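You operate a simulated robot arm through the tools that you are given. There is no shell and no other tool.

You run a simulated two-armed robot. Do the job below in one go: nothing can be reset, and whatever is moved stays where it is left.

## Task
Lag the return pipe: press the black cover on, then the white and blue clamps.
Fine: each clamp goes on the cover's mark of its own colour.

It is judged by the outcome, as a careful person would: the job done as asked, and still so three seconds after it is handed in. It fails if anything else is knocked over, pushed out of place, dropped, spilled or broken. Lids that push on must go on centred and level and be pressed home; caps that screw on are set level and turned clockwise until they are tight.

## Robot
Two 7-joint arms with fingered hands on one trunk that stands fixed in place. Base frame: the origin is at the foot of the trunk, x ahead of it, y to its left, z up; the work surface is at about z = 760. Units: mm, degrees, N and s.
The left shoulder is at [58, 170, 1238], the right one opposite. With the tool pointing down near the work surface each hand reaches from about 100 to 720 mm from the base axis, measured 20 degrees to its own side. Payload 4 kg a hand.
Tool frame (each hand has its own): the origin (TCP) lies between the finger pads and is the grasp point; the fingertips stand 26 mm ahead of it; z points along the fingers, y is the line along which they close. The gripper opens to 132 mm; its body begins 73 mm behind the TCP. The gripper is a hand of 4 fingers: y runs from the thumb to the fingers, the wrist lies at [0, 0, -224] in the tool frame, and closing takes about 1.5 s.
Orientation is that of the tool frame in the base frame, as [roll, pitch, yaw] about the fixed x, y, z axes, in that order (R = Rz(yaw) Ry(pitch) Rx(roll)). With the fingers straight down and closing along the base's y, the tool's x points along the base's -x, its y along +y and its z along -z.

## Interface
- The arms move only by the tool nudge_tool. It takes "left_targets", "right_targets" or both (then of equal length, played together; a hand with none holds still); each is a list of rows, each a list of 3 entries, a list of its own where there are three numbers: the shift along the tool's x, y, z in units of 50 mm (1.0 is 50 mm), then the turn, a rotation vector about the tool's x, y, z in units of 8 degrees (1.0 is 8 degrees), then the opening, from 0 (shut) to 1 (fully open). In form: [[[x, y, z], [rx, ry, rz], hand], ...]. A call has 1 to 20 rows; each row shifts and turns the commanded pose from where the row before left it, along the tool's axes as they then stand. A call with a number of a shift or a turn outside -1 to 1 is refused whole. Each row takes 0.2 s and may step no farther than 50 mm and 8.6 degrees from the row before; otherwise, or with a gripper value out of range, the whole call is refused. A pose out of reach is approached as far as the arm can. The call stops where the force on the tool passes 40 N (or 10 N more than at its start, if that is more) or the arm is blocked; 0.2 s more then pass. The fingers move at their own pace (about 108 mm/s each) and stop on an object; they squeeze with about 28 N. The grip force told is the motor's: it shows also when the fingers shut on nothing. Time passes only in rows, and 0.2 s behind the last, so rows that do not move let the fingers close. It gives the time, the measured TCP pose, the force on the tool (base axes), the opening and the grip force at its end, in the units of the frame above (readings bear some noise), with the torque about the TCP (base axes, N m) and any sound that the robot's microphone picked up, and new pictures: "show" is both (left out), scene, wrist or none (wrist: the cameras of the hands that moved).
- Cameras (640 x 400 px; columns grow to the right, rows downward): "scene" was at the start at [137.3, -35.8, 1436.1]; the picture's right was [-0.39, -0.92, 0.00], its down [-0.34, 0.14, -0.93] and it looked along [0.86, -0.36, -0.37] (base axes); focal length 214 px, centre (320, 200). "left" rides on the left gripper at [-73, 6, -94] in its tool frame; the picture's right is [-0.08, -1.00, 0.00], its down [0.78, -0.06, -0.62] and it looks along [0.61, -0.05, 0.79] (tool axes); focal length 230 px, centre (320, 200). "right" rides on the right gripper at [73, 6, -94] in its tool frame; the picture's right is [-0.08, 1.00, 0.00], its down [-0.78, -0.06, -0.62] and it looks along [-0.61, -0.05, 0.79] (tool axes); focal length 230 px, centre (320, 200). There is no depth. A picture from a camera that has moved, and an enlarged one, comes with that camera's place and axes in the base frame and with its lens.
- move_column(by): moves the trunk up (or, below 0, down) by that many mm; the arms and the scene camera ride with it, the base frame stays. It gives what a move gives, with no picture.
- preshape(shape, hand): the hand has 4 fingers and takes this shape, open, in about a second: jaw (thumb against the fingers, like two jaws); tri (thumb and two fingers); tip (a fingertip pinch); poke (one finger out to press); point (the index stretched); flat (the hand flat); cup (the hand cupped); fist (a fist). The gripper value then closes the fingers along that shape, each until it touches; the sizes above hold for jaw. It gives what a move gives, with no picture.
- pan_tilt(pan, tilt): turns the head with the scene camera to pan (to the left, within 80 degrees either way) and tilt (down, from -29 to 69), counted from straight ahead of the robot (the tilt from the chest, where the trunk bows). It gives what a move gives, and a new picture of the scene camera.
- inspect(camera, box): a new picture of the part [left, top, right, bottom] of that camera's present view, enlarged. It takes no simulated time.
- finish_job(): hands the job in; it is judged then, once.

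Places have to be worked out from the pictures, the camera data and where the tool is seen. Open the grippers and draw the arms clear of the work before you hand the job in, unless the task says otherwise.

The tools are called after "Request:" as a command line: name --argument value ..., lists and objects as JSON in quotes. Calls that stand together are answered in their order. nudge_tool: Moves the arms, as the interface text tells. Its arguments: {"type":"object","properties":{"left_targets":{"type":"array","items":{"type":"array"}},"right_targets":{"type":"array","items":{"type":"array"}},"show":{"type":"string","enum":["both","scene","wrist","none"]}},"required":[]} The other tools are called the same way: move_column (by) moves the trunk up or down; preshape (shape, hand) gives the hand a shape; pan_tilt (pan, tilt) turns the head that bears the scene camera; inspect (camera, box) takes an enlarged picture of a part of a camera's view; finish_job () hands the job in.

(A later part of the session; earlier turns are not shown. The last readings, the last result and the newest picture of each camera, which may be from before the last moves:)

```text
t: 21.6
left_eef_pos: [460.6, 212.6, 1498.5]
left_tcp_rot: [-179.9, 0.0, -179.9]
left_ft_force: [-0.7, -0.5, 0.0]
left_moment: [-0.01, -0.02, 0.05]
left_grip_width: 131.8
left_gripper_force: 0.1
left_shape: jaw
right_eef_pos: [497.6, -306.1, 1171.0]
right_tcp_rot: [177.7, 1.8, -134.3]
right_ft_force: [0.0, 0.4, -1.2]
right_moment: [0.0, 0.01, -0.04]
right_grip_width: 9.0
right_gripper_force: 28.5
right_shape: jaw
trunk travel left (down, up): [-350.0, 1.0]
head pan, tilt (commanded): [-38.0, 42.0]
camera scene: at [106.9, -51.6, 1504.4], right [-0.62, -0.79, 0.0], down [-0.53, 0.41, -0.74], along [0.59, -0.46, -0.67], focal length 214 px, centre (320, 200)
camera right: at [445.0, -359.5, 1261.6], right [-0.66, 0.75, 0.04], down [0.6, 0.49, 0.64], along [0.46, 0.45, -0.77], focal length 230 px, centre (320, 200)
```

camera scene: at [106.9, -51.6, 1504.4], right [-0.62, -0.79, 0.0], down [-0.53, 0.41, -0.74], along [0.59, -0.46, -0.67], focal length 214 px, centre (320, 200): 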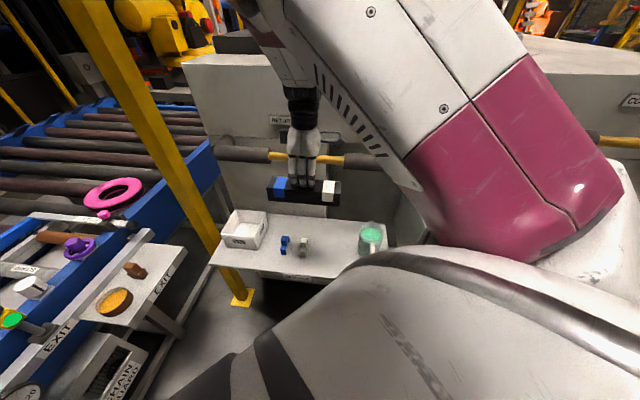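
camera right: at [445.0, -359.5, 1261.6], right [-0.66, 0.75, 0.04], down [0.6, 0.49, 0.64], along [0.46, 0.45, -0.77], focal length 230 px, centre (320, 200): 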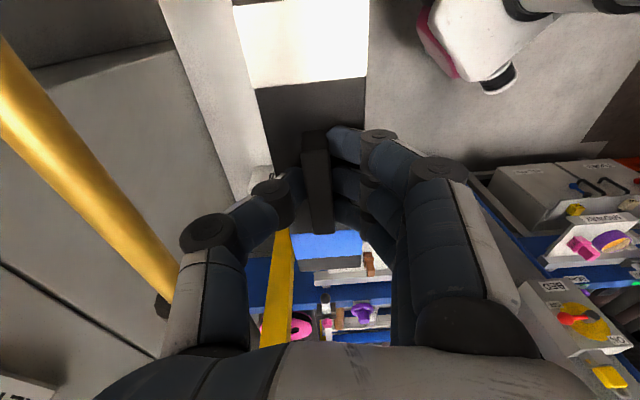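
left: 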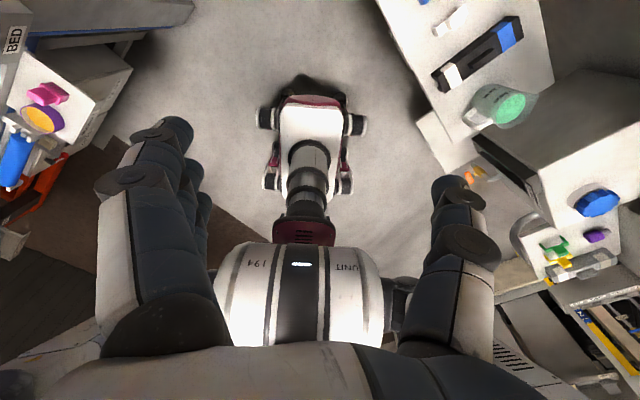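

It rose cleanly to z 1171, still in front of the pipe. I'll raise it 90 mm more so the cover's underside clears the pipe and lagging.

Request:
nudge_tool --right_targets '[[[0, 0, -0.9], [0, 0, 0], 0], [[0, 0, -0.9], [0, 0, 0], 0], [[0, 0, 0], [0, 0, 0], 0], [[0, 0, 0], [0, 0, 0], 0]]' --show "both"

Request:
inspect --camera "scene" --box '[200, 80, 440, 230]'

```text
t: 22.6
left_eef_pos: [460.4, 211.5, 1499.1]
left_tcp_rot: [-179.9, 0.1, -179.9]
left_ft_force: [0.0, -0.5, -0.2]
left_moment: [-0.01, -0.02, -0.01]
left_grip_width: 132.0
left_gripper_force: 0.1
left_shape: jaw
right_eef_pos: [497.0, -305.5, 1262.2]
right_tcp_rot: [177.5, 2.2, -133.8]
right_ft_force: [0.6, -0.2, -0.9]
right_moment: [0.01, -0.02, 0.04]
right_grip_width: 8.9
right_gripper_force: 28.4
right_shape: jaw
trunk travel left (down, up): [-350.0, 1.0]
head pan, tilt (commanded): [-38.0, 42.0]
camera scene: at [106.0, -51.3, 1504.5], right [-0.62, -0.79, 0.0], down [-0.53, 0.41, -0.74], along [0.59, -0.46, -0.67], focal length 214 px, centre (320, 200)
camera right: at [445.1, -359.2, 1352.1], right [-0.67, 0.74, 0.05], down [0.59, 0.49, 0.64], along [0.46, 0.46, -0.76], focal length 230 px, centre (320, 200)
```

scene: 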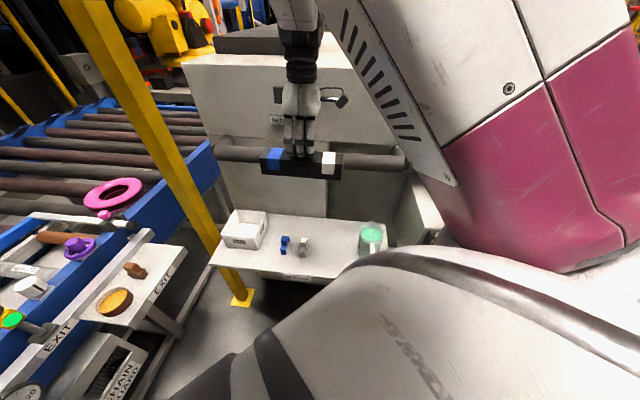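
right: 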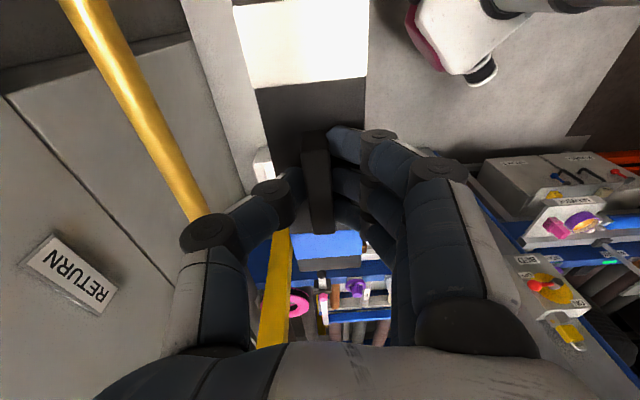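

```text
2.67 times, centred on (320, 155) of scene
camera zoom: at [106.0, -51.3, 1504.5], right [-0.62, -0.79, 0.0], down [-0.53, 0.41, -0.74], along [0.59, -0.46, -0.67], focal length 572 px, centre (320, 320)
```

zoom: 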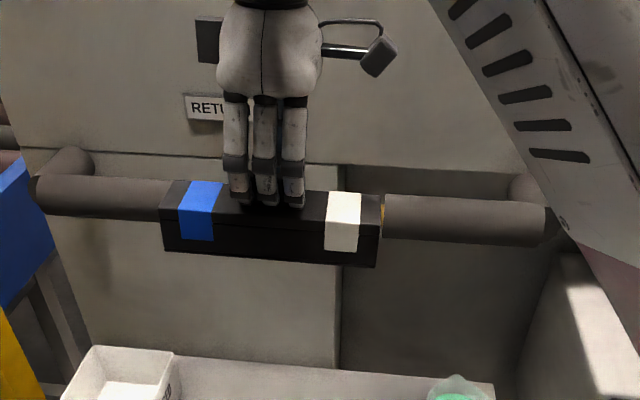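

The cover hangs just in front of the pipe at z 1262. From both views I put the pipe axis at z about 1132 with its bare-section centre near (622.5, -397.3) and heading 44.7 degrees. The wall is about 113 mm behind it. I'll level the hand and bring the cover most of the way above the pipe.

Request:
nudge_tool --right_targets '[[[0, 0, 0], [0.3, 0.27, 0.18], 0], [[-0.12, -0.75, 0], [0, 0, 0], 0], [[-0.12, -0.75, 0], [0, 0, 0], 0], [[-0.12, -0.75, 0], [0, 0, 0], 0], [[0, 0, 0], [0, 0, 0], 0], [[0, 0, 0], [0, 0, 0], 0]]' --show "both"

Request:
inspect --camera "scene" --box '[200, 80, 440, 230]'

```text
t: 24.0
left_eef_pos: [459.5, 212.5, 1499.1]
left_tcp_rot: [-180.0, -0.1, -179.9]
left_ft_force: [0.5, 0.2, 0.1]
left_moment: [-0.01, 0.02, 0.01]
left_grip_width: 132.0
left_gripper_force: 0.1
left_shape: jaw
right_eef_pos: [597.2, -354.3, 1272.0]
right_tcp_rot: [-177.6, -2.1, -132.9]
right_ft_force: [0.1, 0.7, -0.5]
right_moment: [0.01, -0.02, -0.01]
right_grip_width: 8.9
right_gripper_force: 28.4
right_shape: jaw
trunk travel left (down, up): [-350.0, 1.0]
head pan, tilt (commanded): [-38.0, 42.0]
camera scene: at [106.7, -51.7, 1504.4], right [-0.62, -0.79, 0.0], down [-0.53, 0.41, -0.74], along [0.59, -0.46, -0.67], focal length 214 px, centre (320, 200)
camera right: at [543.4, -399.5, 1365.9], right [-0.68, 0.73, -0.04], down [0.57, 0.57, 0.59], along [0.46, 0.37, -0.81], focal length 230 px, centre (320, 200)
```

scene: 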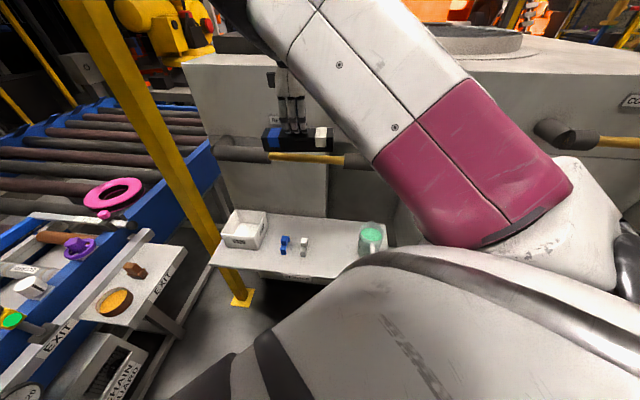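
right: 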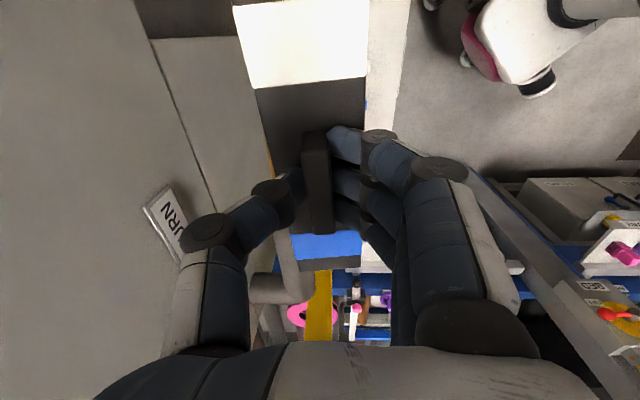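

```text
2.67 times, centred on (320, 155) of scene
camera zoom: at [106.7, -51.7, 1504.4], right [-0.62, -0.79, 0.0], down [-0.53, 0.41, -0.74], along [0.59, -0.46, -0.67], focal length 572 px, centre (320, 320)
```

zoom: 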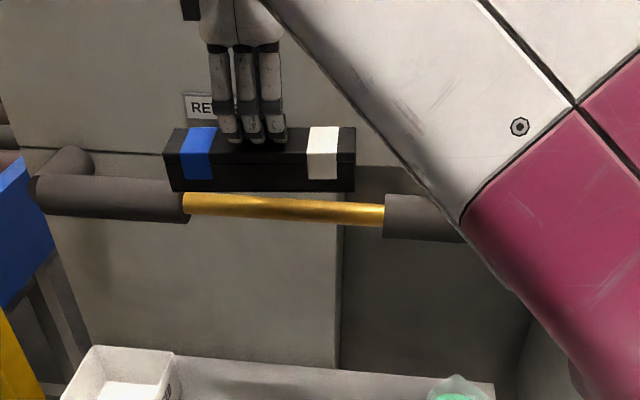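

The arm has caught up with its commanded pose, and the scene view again puts the pipe's centre at (622.3, -397, 1133) with heading near 45 degrees. I'll level the hand exactly and move the cover right over the pipe.

Request:
nudge_tool --right_targets '[[[0, 0, 0], [-0.3, -0.26, 0.26], 0], [[0.125, -0.48, 0], [0, 0, 0], 0], [[0.125, -0.48, 0], [0, 0, 0], 0], [[0, 0, 0], [0, 0, 0], 0], [[0, 0, 0], [0, 0, 0], 0]]' --show "both"

Request:
inspect --camera "scene" --box '[220, 80, 420, 200]'

Request:
inspect --camera "right" --box '[200, 120, 400, 320]'

```text
t: 25.2
left_eef_pos: [461.0, 211.6, 1498.8]
left_tcp_rot: [-179.9, 0.0, -180.0]
left_ft_force: [-0.3, 0.6, 0.3]
left_moment: [-0.02, -0.01, 0.02]
left_grip_width: 132.0
left_gripper_force: 0.2
left_shape: jaw
right_eef_pos: [621.7, -397.7, 1269.2]
right_tcp_rot: [180.0, 0.1, -135.1]
right_ft_force: [0.0, 0.5, -1.1]
right_moment: [0.0, -0.01, 0.02]
right_grip_width: 9.0
right_gripper_force: 27.8
right_shape: jaw
trunk travel left (down, up): [-350.0, 1.0]
head pan, tilt (commanded): [-38.0, 42.0]
camera scene: at [106.6, -51.9, 1504.4], right [-0.62, -0.79, 0.0], down [-0.53, 0.41, -0.74], along [0.59, -0.46, -0.67], focal length 214 px, centre (320, 200)
camera right: at [566.9, -445.3, 1362.3], right [-0.65, 0.76, 0.0], down [0.6, 0.51, 0.62], along [0.47, 0.4, -0.79], focal length 230 px, centre (320, 200)
```

scene: 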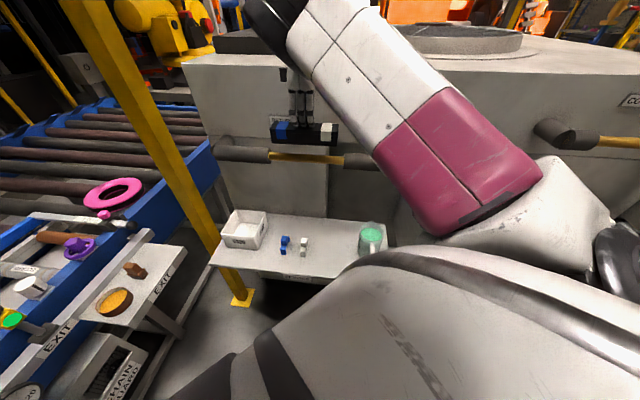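
right: 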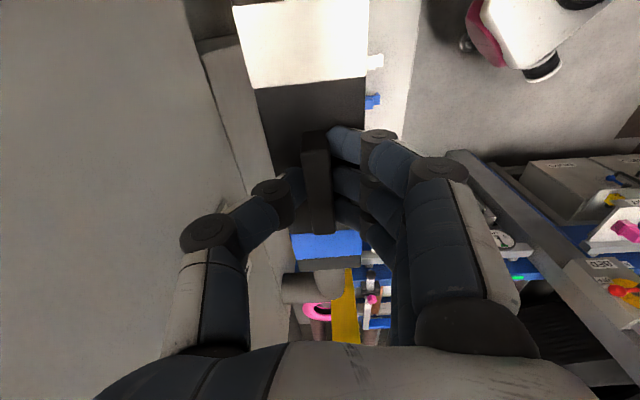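

```text
3.20 times, centred on (320, 140) of scene
camera zoom: at [106.6, -51.9, 1504.4], right [-0.62, -0.79, 0.0], down [-0.53, 0.41, -0.74], along [0.59, -0.46, -0.67], focal length 686 px, centre (320, 392)
```

zoom: 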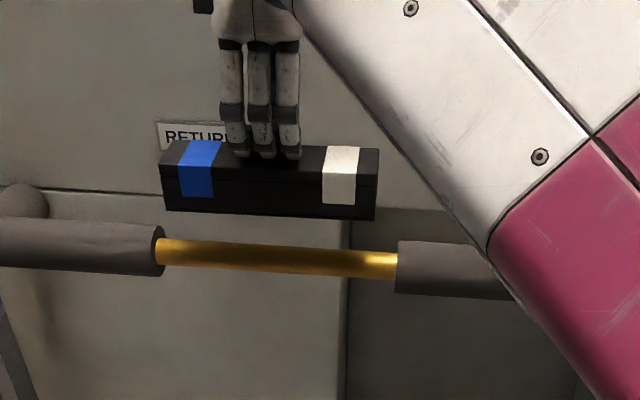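

```text
2.00 times, centred on (300, 220) of right
camera zoom: at [566.9, -445.3, 1362.3], right [-0.65, 0.76, 0.0], down [0.6, 0.51, 0.62], along [0.47, 0.4, -0.79], focal length 460 px, centre (360, 160)
```

zoom: 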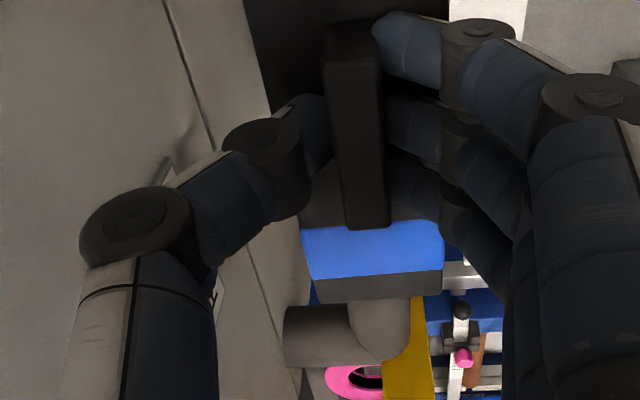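

The cover is level above the pipe and parallel to it within about 1 degree. I'll lower it until its underside is only a few millimetres above the pipe, then check the alignment closely.

Request:
nudge_tool --right_targets '[[[0, 0, 0.4], [0, 0, 0], 0], [[0, 0, 0.38], [0, 0, 0], 0], [[0, 0, 0], [0, 0, 0], 0]]' --show "wrist"

Request:
inspect --camera "scene" --box '[250, 100, 370, 175]'

Request:
inspect --camera "right" --box '[220, 180, 420, 380]'

```text
t: 26.0
left_eef_pos: [460.8, 213.5, 1498.7]
left_tcp_rot: [-179.9, 0.0, -179.9]
left_ft_force: [0.3, -0.6, -0.4]
left_moment: [-0.03, 0.03, 0.04]
left_grip_width: 132.1
left_gripper_force: 0.1
left_shape: jaw
right_eef_pos: [620.9, -397.1, 1231.9]
right_tcp_rot: [-180.0, 0.1, -134.9]
right_ft_force: [-0.8, -1.3, -1.0]
right_moment: [0.0, -0.01, -0.01]
right_grip_width: 9.1
right_gripper_force: 28.4
right_shape: jaw
trunk travel left (down, up): [-350.0, 1.0]
head pan, tilt (commanded): [-38.0, 42.0]
camera right: at [566.0, -444.0, 1324.3], right [-0.65, 0.76, 0.0], down [0.6, 0.51, 0.62], along [0.47, 0.4, -0.79], focal length 230 px, centre (320, 200)
```

right: 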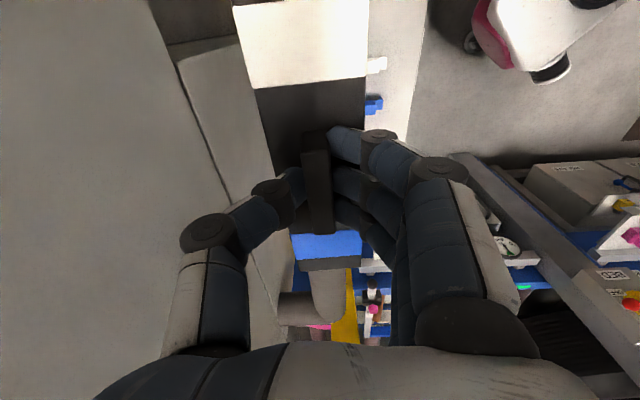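

```text
5.33 times, centred on (310, 138) of scene
camera zoom: at [106.1, -51.3, 1504.5], right [-0.62, -0.79, 0.0], down [-0.53, 0.41, -0.74], along [0.59, -0.46, -0.67], focal length 1144 px, centre (373, 533)
```

zoom: 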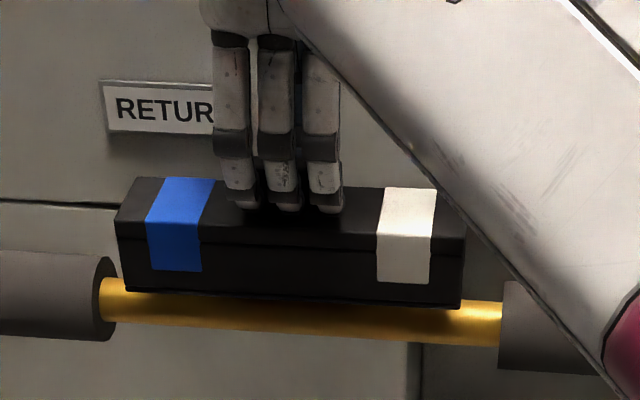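

```text
2.00 times, centred on (320, 280) of right
camera zoom: at [566.0, -444.0, 1324.3], right [-0.65, 0.76, 0.0], down [0.6, 0.51, 0.62], along [0.47, 0.4, -0.79], focal length 460 px, centre (320, 40)
```

zoom: 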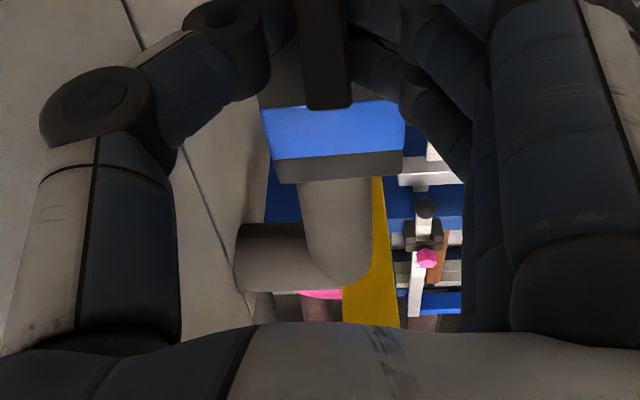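

The wrist view shows the lagging's axis about 7 mm wall-side of the cover's axis, and the pipe is parallel to the cover. The scene view agrees if the pipe axis is at z about 1127. I'll shift the cover 7 mm toward the wall and 2 mm left, then lower it until it just straddles the pipe.

Request:
nudge_tool --right_targets '[[[-0.04, -0.14, 0], [0, 0, 0], 0], [[0, 0, 0.15], [0, 0, 0], 0], [[0, 0, 0.12], [0, 0, 0], 0], [[0, 0, 0.1], [0, 0, 0], 0], [[0, 0, 0], [0, 0, 0], 0]]' --show "wrist"

Request:
inspect --camera "scene" --box '[250, 100, 370, 175]'

Request:
inspect --camera "right" --box '[220, 180, 420, 380]'

```text
t: 27.2
left_eef_pos: [459.0, 212.7, 1498.8]
left_tcp_rot: [-179.9, 0.1, -179.9]
left_ft_force: [-0.1, -0.2, -0.4]
left_moment: [0.02, 0.01, -0.01]
left_grip_width: 131.9
left_gripper_force: 0.0
left_shape: jaw
right_eef_pos: [628.2, -400.2, 1213.4]
right_tcp_rot: [-179.9, 0.2, -134.9]
right_ft_force: [-0.3, 0.5, -0.3]
right_moment: [0.02, 0.1, -0.12]
right_grip_width: 8.8
right_gripper_force: 28.2
right_shape: jaw
trunk travel left (down, up): [-350.0, 1.0]
head pan, tilt (commanded): [-38.0, 42.0]
camera right: at [572.3, -447.9, 1305.7], right [-0.65, 0.76, 0.0], down [0.6, 0.51, 0.62], along [0.47, 0.4, -0.79], focal length 230 px, centre (320, 200)
```

right: 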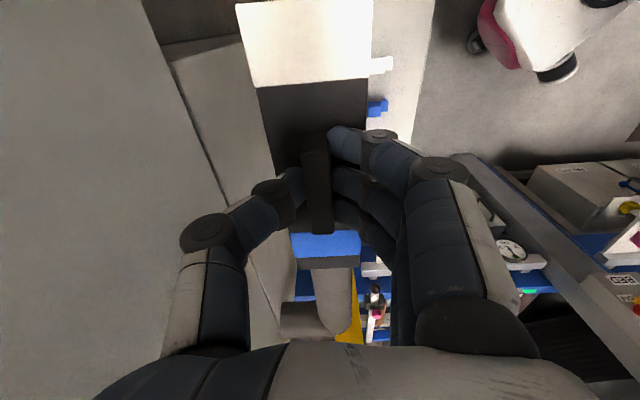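

```text
5.33 times, centred on (310, 138) of scene
camera zoom: at [106.2, -51.4, 1504.5], right [-0.62, -0.79, 0.0], down [-0.53, 0.41, -0.74], along [0.59, -0.46, -0.67], focal length 1144 px, centre (373, 533)
```

zoom: 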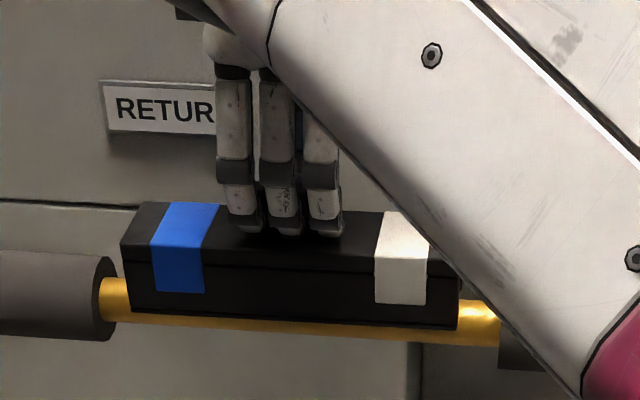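

```text
2.00 times, centred on (320, 280) of right
camera zoom: at [572.3, -447.9, 1305.7], right [-0.65, 0.76, 0.0], down [0.6, 0.51, 0.62], along [0.47, 0.4, -0.79], focal length 460 px, centre (320, 40)
```

zoom: 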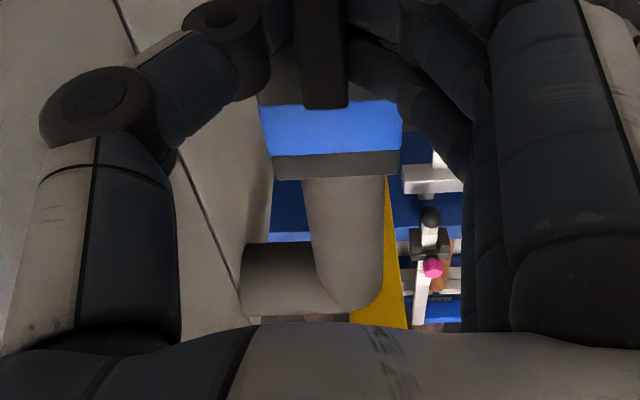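

There is hardly any force yet, and the cover is just starting to straddle the pipe. The lagging axis now lies within about 2 mm of the cover's axis. I'll go on down in small steps and watch the force.

Request:
nudge_tool --right_targets '[[[0, 0, 0.08], [0, 0, 0], 0], [[0, 0, 0.08], [0, 0, 0], 0], [[0, 0, 0], [0, 0, 0], 0]]' --show "none"

Request:
inspect --camera "scene" --box '[250, 100, 370, 175]'

Request:
inspect --camera "right" --box '[220, 180, 420, 380]'

```text
t: 28.0
left_eef_pos: [459.9, 213.0, 1499.1]
left_tcp_rot: [-180.0, 0.1, -179.9]
left_ft_force: [0.4, -0.1, -0.5]
left_moment: [0.02, 0.02, 0.01]
left_grip_width: 131.9
left_gripper_force: 0.0
left_shape: jaw
right_eef_pos: [626.7, -400.7, 1204.9]
right_tcp_rot: [180.0, 0.1, -135.0]
right_ft_force: [-0.7, 1.1, -0.2]
right_moment: [0.01, 0.16, -0.1]
right_grip_width: 8.9
right_gripper_force: 27.8
right_shape: jaw
trunk travel left (down, up): [-350.0, 1.0]
head pan, tilt (commanded): [-38.0, 42.0]
```

```text
5.33 times, centred on (310, 138) of scene
camera zoom: at [106.0, -51.1, 1504.5], right [-0.62, -0.79, 0.0], down [-0.53, 0.41, -0.74], along [0.59, -0.46, -0.67], focal length 1144 px, centre (373, 533)
```

zoom: 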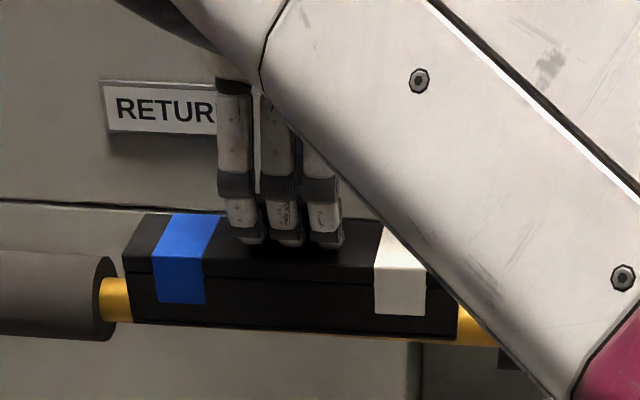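

```text
2.00 times, centred on (320, 280) of right
camera zoom: at [572.7, -448.0, 1298.1], right [-0.65, 0.76, 0.0], down [0.6, 0.51, 0.62], along [0.47, 0.4, -0.79], focal length 460 px, centre (320, 40)
```

zoom: 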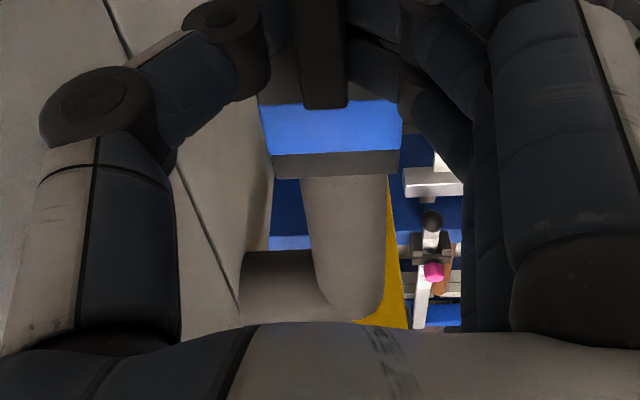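

The force is still tiny and the cover's sides now straddle the pipe about 10 mm deep. I'll continue pressing down slowly.

Request:
nudge_tool --right_targets '[[[0, 0, 0.08], [0, 0, 0], 0], [[0, 0, 0.08], [0, 0, 0], 0], [[0, 0, 0], [0, 0, 0], 0]]' --show "none"

Request:
inspect --camera "scene" --box '[250, 100, 370, 175]'

```text
t: 28.8
left_eef_pos: [459.8, 213.9, 1498.2]
left_tcp_rot: [-180.0, 0.0, -179.9]
left_ft_force: [0.2, 0.7, 0.5]
left_moment: [-0.03, 0.03, 0.0]
left_grip_width: 131.9
left_gripper_force: 0.1
left_shape: jaw
right_eef_pos: [627.9, -399.4, 1197.5]
right_tcp_rot: [-180.0, 0.1, -134.9]
right_ft_force: [-1.6, 1.8, 1.2]
right_moment: [0.0, 0.16, -0.11]
right_grip_width: 9.1
right_gripper_force: 28.4
right_shape: jaw
trunk travel left (down, up): [-350.0, 1.0]
head pan, tilt (commanded): [-38.0, 42.0]
```

```text
5.33 times, centred on (310, 138) of scene
camera zoom: at [105.9, -51.1, 1504.5], right [-0.62, -0.79, 0.0], down [-0.53, 0.41, -0.74], along [0.59, -0.46, -0.67], focal length 1144 px, centre (373, 533)
```

zoom: 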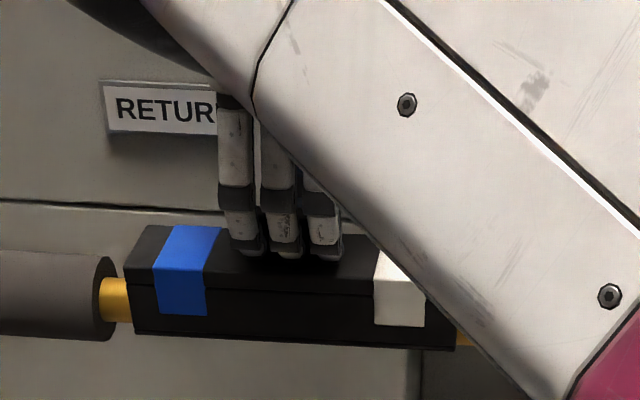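

A small 2.4 N push toward me shows the cover is about 1 mm too far toward the wall. I'll ease it back 1 mm while continuing down.

Request:
nudge_tool --right_targets '[[[0, 0.025, 0.05], [0, 0, 0], 0], [[0, 0, 0.07], [0, 0, 0], 0], [[0, 0, 0], [0, 0, 0], 0]]' --show "none"

Request:
inspect --camera "scene" --box '[250, 100, 370, 175]'

```text
t: 29.6
left_eef_pos: [458.4, 213.0, 1497.7]
left_tcp_rot: [-179.9, 0.1, -180.0]
left_ft_force: [-0.5, -0.4, -0.6]
left_moment: [0.03, 0.05, 0.03]
left_grip_width: 131.9
left_gripper_force: 0.1
left_shape: jaw
right_eef_pos: [626.2, -399.0, 1191.3]
right_tcp_rot: [180.0, 0.1, -134.9]
right_ft_force: [-0.9, 1.5, 0.1]
right_moment: [0.0, 0.08, -0.07]
right_grip_width: 8.8
right_gripper_force: 28.2
right_shape: jaw
trunk travel left (down, up): [-350.0, 1.0]
head pan, tilt (commanded): [-38.0, 42.0]
```

```text
5.33 times, centred on (310, 138) of scene
camera zoom: at [106.2, -51.2, 1504.5], right [-0.62, -0.79, 0.0], down [-0.53, 0.41, -0.74], along [0.59, -0.46, -0.67], focal length 1144 px, centre (373, 533)
```

zoom: 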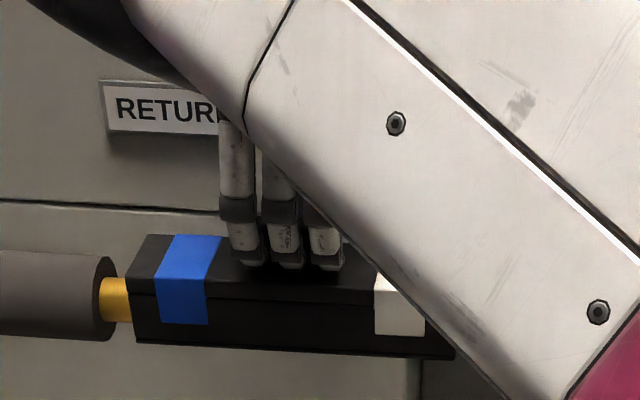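

The lateral push has dropped to under 2 N and nothing resists downward yet. I'll keep pressing in small steps to find the seat.

Request:
nudge_tool --right_targets '[[[0, 0.015, 0.04], [0, 0, 0], 0], [[0, 0, 0.05], [0, 0, 0], 0], [[0, 0, 0.04], [0, 0, 0], 0], [[0, 0, 0], [0, 0, 0], 0]]' --show "none"

Request:
inspect --camera "scene" --box '[250, 100, 370, 175]'

```text
t: 30.6
left_eef_pos: [460.0, 213.0, 1499.1]
left_tcp_rot: [-179.8, 0.0, -179.9]
left_ft_force: [0.0, -0.1, 0.8]
left_moment: [-0.01, -0.01, -0.01]
left_grip_width: 132.0
left_gripper_force: 0.0
left_shape: jaw
right_eef_pos: [625.1, -399.0, 1184.7]
right_tcp_rot: [179.9, 0.1, -135.0]
right_ft_force: [-1.8, 1.4, -4.2]
right_moment: [-0.01, 0.04, -0.07]
right_grip_width: 8.9
right_gripper_force: 27.8
right_shape: jaw
trunk travel left (down, up): [-350.0, 1.0]
head pan, tilt (commanded): [-38.0, 42.0]
```

```text
5.33 times, centred on (310, 138) of scene
camera zoom: at [106.5, -51.6, 1504.4], right [-0.62, -0.79, 0.0], down [-0.53, 0.41, -0.74], along [0.59, -0.46, -0.67], focal length 1144 px, centre (373, 533)
```

zoom: 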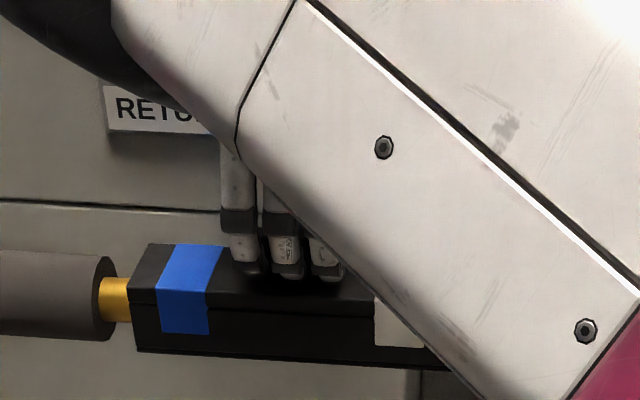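

The vertical force is now -4 N, so the cover is being drawn down as if it were snapping on. I'll press on a few more millimetres to reach the hard seat.

Request:
nudge_tool --right_targets '[[[0, 0.01, 0.04], [0, 0, 0], 0], [[0, 0, 0.03], [0, 0, 0], 0], [[0, 0, 0], [0, 0, 0], 0]]' --show "none"

Request:
inspect --camera "scene" --box '[250, 100, 370, 175]'

```text
t: 31.4
left_eef_pos: [460.2, 212.4, 1497.6]
left_tcp_rot: [-179.9, -0.1, -180.0]
left_ft_force: [0.0, -0.2, 0.0]
left_moment: [-0.01, 0.02, 0.0]
left_grip_width: 132.1
left_gripper_force: 0.1
left_shape: jaw
right_eef_pos: [624.8, -398.7, 1182.8]
right_tcp_rot: [-179.9, 0.1, -134.9]
right_ft_force: [1.7, -0.7, 6.8]
right_moment: [0.03, 0.03, -0.02]
right_grip_width: 8.8
right_gripper_force: 27.8
right_shape: jaw
trunk travel left (down, up): [-350.0, 1.0]
head pan, tilt (commanded): [-38.0, 42.0]
```

```text
5.33 times, centred on (310, 138) of scene
camera zoom: at [106.0, -51.2, 1504.6], right [-0.62, -0.79, 0.0], down [-0.53, 0.41, -0.74], along [0.59, -0.46, -0.67], focal length 1144 px, centre (373, 533)
```

zoom: 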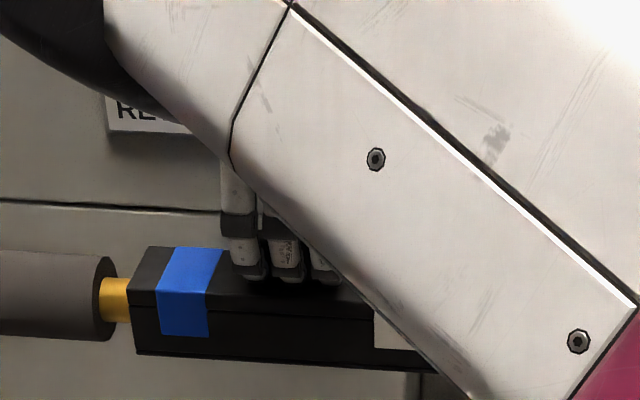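

There is now +7 N against a hard stop at TCP z 1183, with lateral force near zero. I'll press firmly to make sure the cover is home.

Request:
nudge_tool --right_targets '[[[0, 0, 0.04], [0, 0, 0], 0], [[0, 0, 0.04], [0, 0, 0], 0], [[0, 0, 0.03], [0, 0, 0], 0], [[0, 0, 0], [0, 0, 0], 0]]' --show "both"

Request:
inspect --camera "right" --box '[220, 180, 420, 380]'

```text
t: 32.2
left_eef_pos: [457.7, 212.8, 1499.8]
left_tcp_rot: [-179.9, 0.0, -180.0]
left_ft_force: [0.2, 0.0, 0.1]
left_moment: [0.04, -0.03, 0.01]
left_grip_width: 132.1
left_gripper_force: 0.1
left_shape: jaw
right_eef_pos: [625.3, -399.3, 1182.4]
right_tcp_rot: [-179.4, 0.2, -134.9]
right_ft_force: [-7.4, 1.7, 15.0]
right_moment: [0.09, 0.33, -0.05]
right_grip_width: 10.7
right_gripper_force: 28.2
right_shape: jaw
trunk travel left (down, up): [-350.0, 1.0]
head pan, tilt (commanded): [-38.0, 42.0]
stopped in row 4 (right hand): the force on the tool passed its limit at 43 N (the readings are from after the stop); the commanded pose is now the measured one
camera scene: at [104.4, -50.4, 1504.5], right [-0.62, -0.79, 0.0], down [-0.53, 0.41, -0.74], along [0.59, -0.46, -0.67], focal length 214 px, centre (320, 200)
camera right: at [570.8, -446.3, 1274.7], right [-0.65, 0.76, -0.01], down [0.59, 0.51, 0.62], along [0.48, 0.4, -0.78], focal length 230 px, centre (320, 200)
```

scene: 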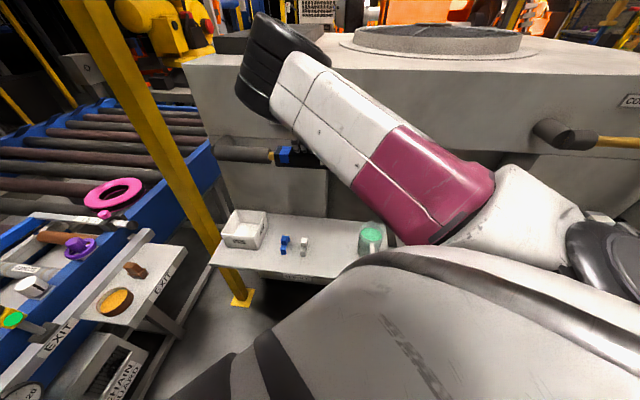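
right: 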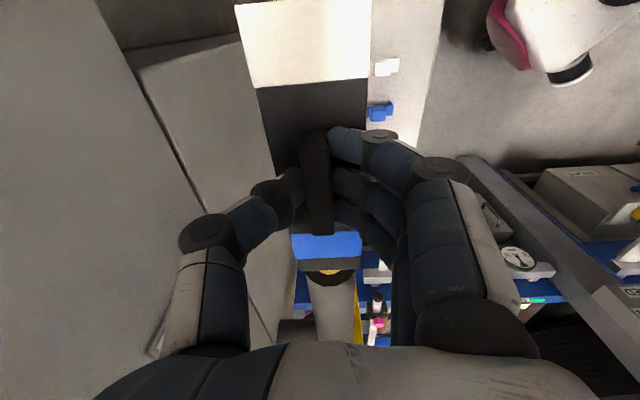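

```text
2.00 times, centred on (320, 280) of right
camera zoom: at [570.8, -446.3, 1274.7], right [-0.65, 0.76, -0.01], down [0.59, 0.51, 0.62], along [0.48, 0.4, -0.78], focal length 460 px, centre (320, 40)
```

zoom: 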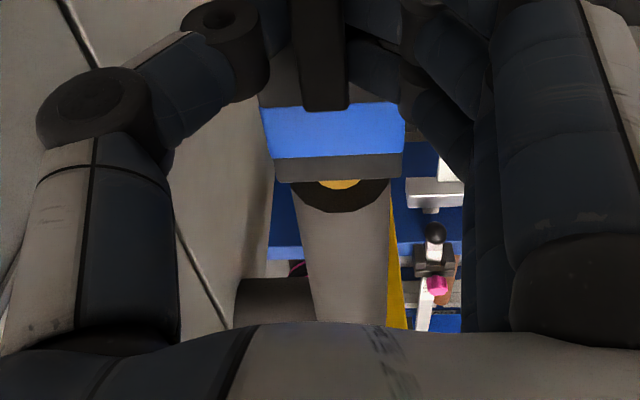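

The cover took 43 N and sits at TCP z 1182.4, and the wrist view shows it centred on the lagging. I'll open the hand a little and look at whether it stays put.

Request:
nudge_tool --right_targets '[[[0, 0, -0.02], [0, 0, 0], 0.1], [[0, 0, 0], [0, 0, 0], 0.2], [[0, 0, 0], [0, 0, 0], 0.25], [[0, 0, -0.2], [0, 0, 0], 0.25], [[0, 0, -0.6], [0, 0, 0], 0.25], [[0, 0, -0.9], [0, 0, 0], 0.25], [[0, 0, 0], [0, 0, 0], 0.25]]' --show "both"

Request:
inspect --camera "right" --box '[200, 0, 420, 340]'

Request:
inspect --camera "scene" --box '[200, 100, 420, 220]'

```text
t: 33.8
left_eef_pos: [460.3, 212.7, 1497.8]
left_tcp_rot: [-179.8, 0.0, -180.0]
left_ft_force: [0.3, -0.1, 0.4]
left_moment: [-0.01, 0.02, -0.01]
left_grip_width: 131.9
left_gripper_force: 0.0
left_shape: jaw
right_eef_pos: [627.4, -399.3, 1265.5]
right_tcp_rot: [-179.6, 0.2, -134.9]
right_ft_force: [-0.3, 0.6, 1.0]
right_moment: [-0.02, 0.01, -0.02]
right_grip_width: 32.7
right_gripper_force: 0.1
right_shape: jaw
trunk travel left (down, up): [-350.0, 1.0]
head pan, tilt (commanded): [-38.0, 42.0]
camera scene: at [106.6, -51.3, 1504.4], right [-0.62, -0.79, 0.0], down [-0.53, 0.41, -0.74], along [0.59, -0.46, -0.67], focal length 214 px, centre (320, 200)
camera right: at [572.4, -447.4, 1358.0], right [-0.65, 0.76, -0.01], down [0.59, 0.51, 0.62], along [0.47, 0.4, -0.79], focal length 230 px, centre (320, 200)
```

scene: 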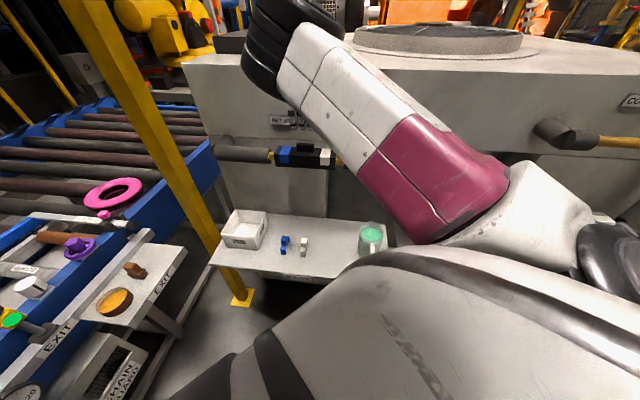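
right: 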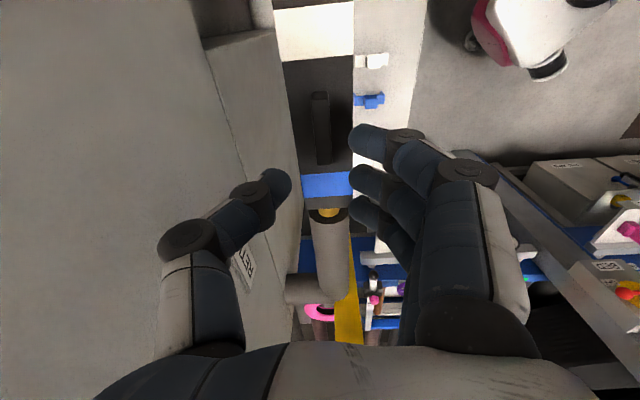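

```text
1.18 times, centred on (310, 170) of right
camera zoom: at [572.4, -447.4, 1358.0], right [-0.65, 0.76, -0.01], down [0.59, 0.51, 0.62], along [0.47, 0.4, -0.79], focal length 271 px, centre (332, 235)
```

zoom: 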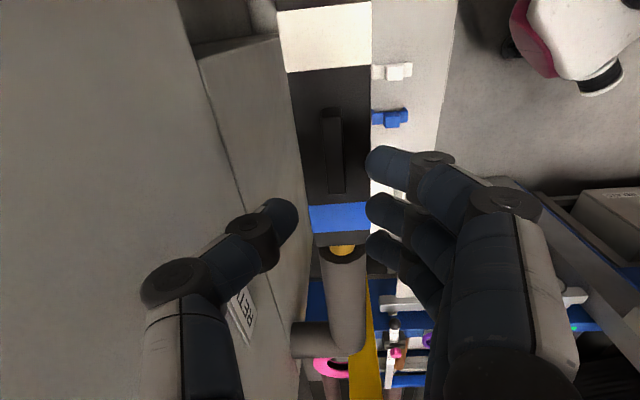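

```text
2.91 times, centred on (310, 160) of scene
camera zoom: at [106.6, -51.3, 1504.4], right [-0.62, -0.79, 0.0], down [-0.53, 0.41, -0.74], along [0.59, -0.46, -0.67], focal length 624 px, centre (349, 316)
```

zoom: 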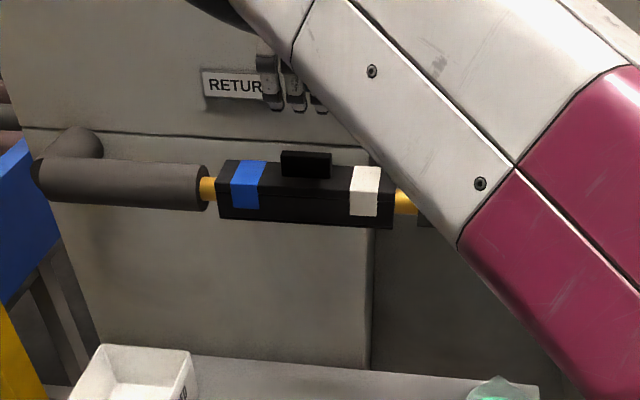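

The cover is on, level and centred, with equal yellow gaps at both ends. The marks' centres lie about 66 mm either side of its middle at (625.1, -399.1). Next is the white clamp, near (559, -325) on the shelf, so I'll back the hand off the pipe and go down in front of it.

Request:
nudge_tool --right_targets '[[[0, 0.95, 0], [0, 0, 0], 0.38], [[0, 0.95, 0], [0, 0, 0], 0.38], [[0, 0.95, 0], [0, 0, 0], 0.38], [[0, 0, 0.95], [0, 0, 0], 0.38], [[0, 0, 0.95], [0, 0, 0], 0.38], [[0, 0, 0.95], [0, 0, 0], 0.38], [[0, 0, 0.95], [0, 0, 0], 0.38], [[0, 0, 0.95], [0, 0, 0], 0.38], [[0, 0, 0.95], [0, 0, 0], 0.38], [[0, 0, 0], [0, 0, 0], 0.38]]' --show "both"

Request:
inspect --camera "scene" --box '[200, 100, 420, 270]'

```text
t: 36.0
left_eef_pos: [459.1, 214.0, 1497.9]
left_tcp_rot: [-179.9, 0.0, -179.8]
left_ft_force: [0.9, 0.4, 1.0]
left_moment: [-0.03, -0.02, 0.03]
left_grip_width: 132.2
left_gripper_force: 0.1
left_shape: jaw
right_eef_pos: [528.3, -316.9, 982.5]
right_tcp_rot: [-179.8, 1.3, -137.8]
right_ft_force: [-0.1, 0.1, -0.2]
right_moment: [0.0, 0.0, 0.01]
right_grip_width: 50.1
right_gripper_force: 0.1
right_shape: jaw
trunk travel left (down, up): [-350.0, 1.0]
head pan, tilt (commanded): [-38.0, 42.0]
camera scene: at [105.4, -50.8, 1504.6], right [-0.62, -0.79, 0.0], down [-0.53, 0.41, -0.74], along [0.59, -0.46, -0.67], focal length 214 px, centre (320, 200)
camera right: at [468.9, -363.4, 1072.9], right [-0.61, 0.79, 0.0], down [0.61, 0.47, 0.63], along [0.5, 0.39, -0.77], focal length 230 px, centre (320, 200)
```

scene: 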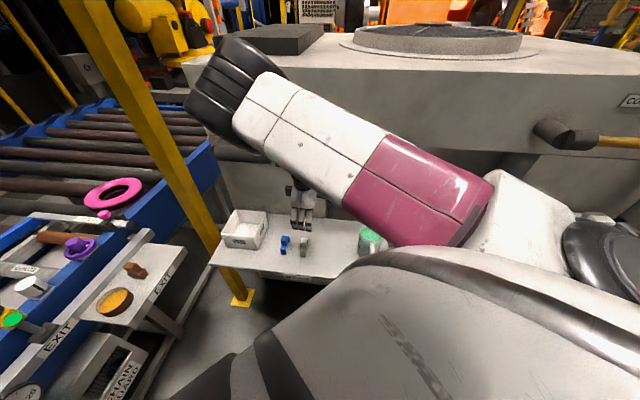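
right: 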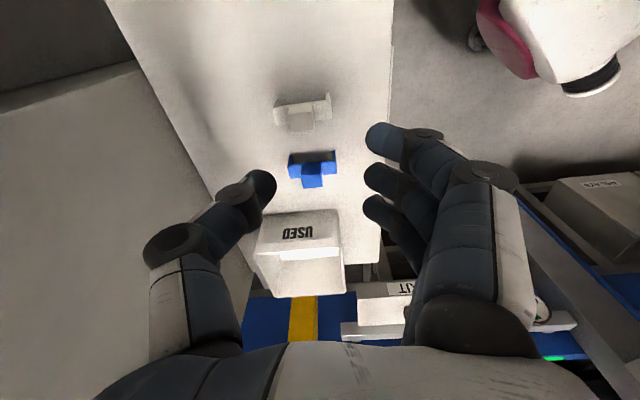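

```text
2.35 times, centred on (310, 185) of scene
camera zoom: at [105.4, -50.8, 1504.6], right [-0.62, -0.79, 0.0], down [-0.53, 0.41, -0.74], along [0.59, -0.46, -0.67], focal length 505 px, centre (344, 235)
```

zoom: 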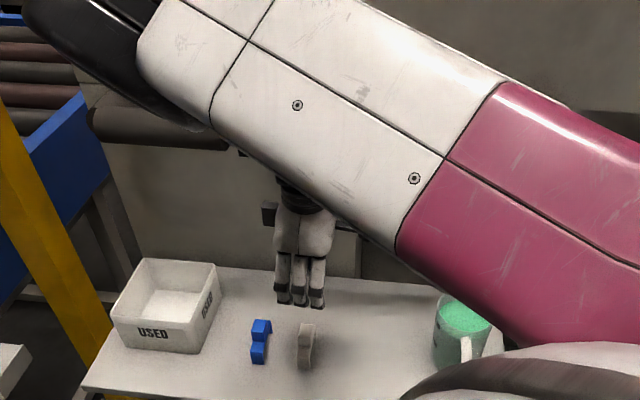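

The white clamp is in view ahead of the hand, and the arm is again a few degrees short of the commanded pose. I'll enlarge the wrist view to fix the clamps' places.

Request:
inspect --camera "right" --box '[230, 70, 390, 210]'

```text
2.86 times, centred on (310, 140) of right
camera zoom: at [468.9, -363.4, 1072.9], right [-0.61, 0.79, 0.0], down [0.61, 0.47, 0.63], along [0.5, 0.39, -0.77], focal length 657 px, centre (349, 371)
```

zoom: 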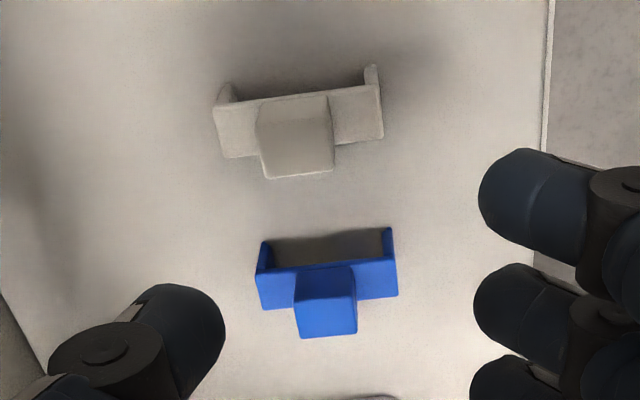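

The wrist view puts the white clamp's centre at (557, -323.5) and the blue one's near (615.5, -267.5), both lying square to the pipe. I'll move over the white clamp and come down part way.

Request:
nudge_tool --right_targets '[[[-0.04, -0.4, 0.3], [0, 0, 0], 0.38], [[-0.04, -0.38, 0.6], [0, 0, 0], 0.38], [[0, 0, 0.8], [0, 0, 0], 0.38], [[0, 0, 0], [0, 0, 0], 0.38], [[0, 0, 0], [0, 0, 0], 0.38]]' --show "wrist"

Request:
inspect --camera "right" --box '[220, 60, 420, 220]'

```text
t: 37.2
left_eef_pos: [460.3, 212.8, 1499.0]
left_tcp_rot: [-179.9, 0.0, -179.8]
left_ft_force: [-0.3, -0.1, 0.8]
left_moment: [0.03, 0.0, 0.03]
left_grip_width: 132.1
left_gripper_force: 0.1
left_shape: jaw
right_eef_pos: [561.2, -323.0, 893.7]
right_tcp_rot: [-179.6, 0.3, -134.9]
right_ft_force: [-0.2, 0.1, 0.2]
right_moment: [-0.01, -0.01, 0.0]
right_grip_width: 50.1
right_gripper_force: 0.0
right_shape: jaw
trunk travel left (down, up): [-350.0, 1.0]
head pan, tilt (commanded): [-38.0, 42.0]
camera right: at [504.8, -370.7, 985.4], right [-0.65, 0.76, -0.01], down [0.59, 0.51, 0.62], along [0.47, 0.4, -0.78], focal length 230 px, centre (320, 200)
```

right: 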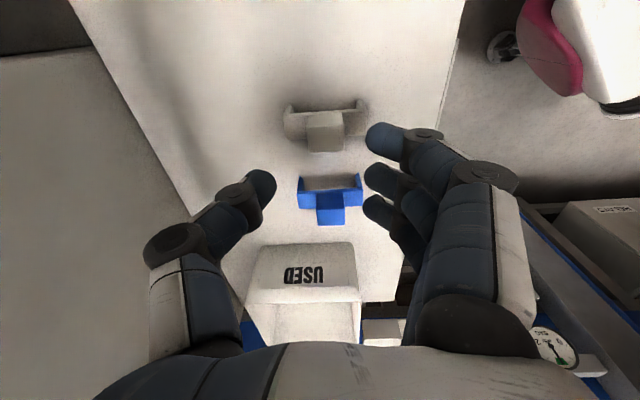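

```text
2.50 times, centred on (320, 140) of right
camera zoom: at [504.8, -370.7, 985.4], right [-0.65, 0.76, -0.01], down [0.59, 0.51, 0.62], along [0.47, 0.4, -0.78], focal length 575 px, centre (320, 350)
```

zoom: 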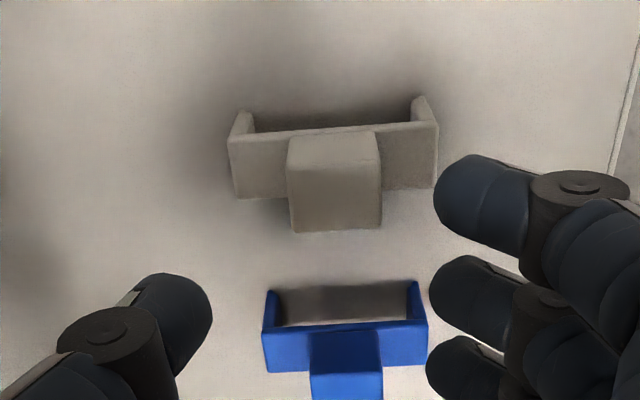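

The hand is level over the white clamp, whose knob is 4.7 mm toward the finger side. I'll correct that and come down around the knob.

Request:
nudge_tool --right_targets '[[[0.02, 0.094, 0.2], [-0.05, 0.03, 0], 0.38], [[0, 0, 0.5], [0, 0, 0], 0.38], [[0, 0, 0.5], [0, 0, 0], 0.38], [[0, 0, 0.2], [0, 0, 0], 0.38], [[0, 0, 0], [0, 0, 0], 0.38]]' --show "wrist"

Request:
inspect --camera "right" --box '[220, 90, 420, 250]'

Request:
inspect --camera "scene" --box '[250, 180, 350, 270]'

```text
t: 38.4
left_eef_pos: [460.1, 211.6, 1498.0]
left_tcp_rot: [-179.8, 0.1, -179.9]
left_ft_force: [-0.3, 0.0, -0.2]
left_moment: [0.02, 0.01, -0.01]
left_grip_width: 131.8
left_gripper_force: 0.0
left_shape: jaw
right_eef_pos: [554.3, -319.8, 824.3]
right_tcp_rot: [-179.9, -0.1, -135.0]
right_ft_force: [0.4, -0.6, -0.3]
right_moment: [0.04, -0.02, 0.0]
right_grip_width: 49.8
right_gripper_force: 0.0
right_shape: jaw
trunk travel left (down, up): [-350.0, 1.0]
head pan, tilt (commanded): [-38.0, 42.0]
camera right: at [500.7, -368.1, 917.7], right [-0.65, 0.76, 0.0], down [0.6, 0.51, 0.62], along [0.47, 0.4, -0.79], focal length 230 px, centre (320, 200)
```

right: 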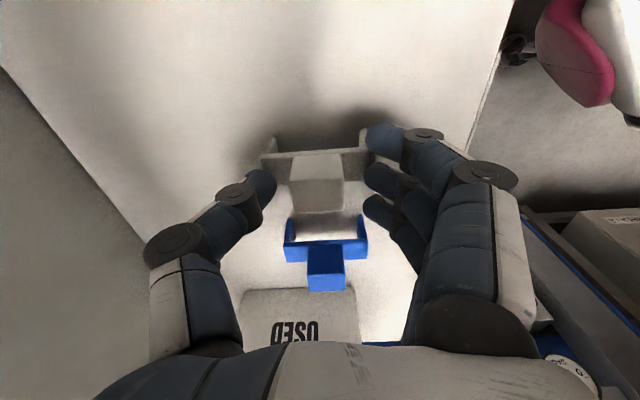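

```text
2.50 times, centred on (320, 170) of right
camera zoom: at [500.7, -368.1, 917.7], right [-0.65, 0.76, 0.0], down [0.6, 0.51, 0.62], along [0.47, 0.4, -0.79], focal length 575 px, centre (320, 275)
```

zoom: 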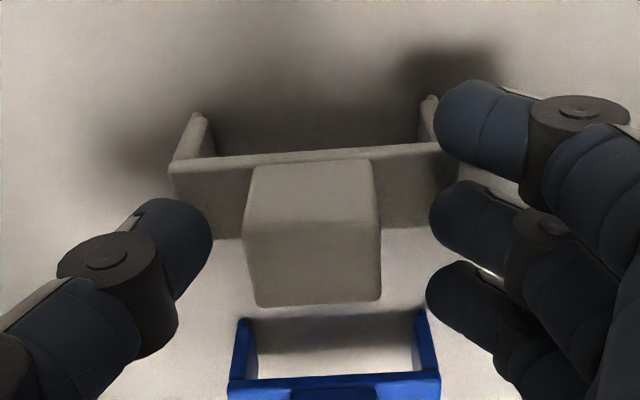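

```text
4.44 times, centred on (300, 225) of scene
camera zoom: at [106.2, -51.4, 1504.5], right [-0.62, -0.79, 0.0], down [-0.53, 0.41, -0.74], along [0.59, -0.46, -0.67], focal length 953 px, centre (409, 89)
```

zoom: 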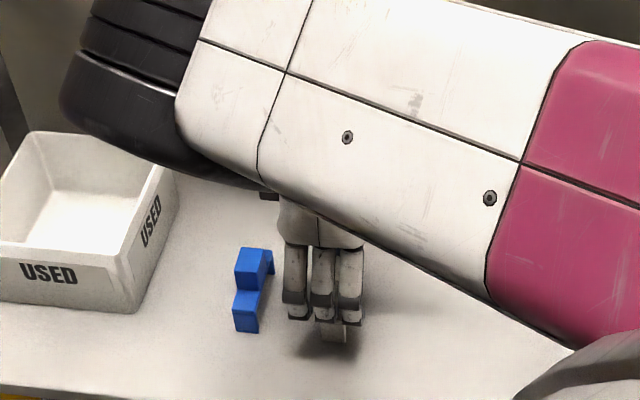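

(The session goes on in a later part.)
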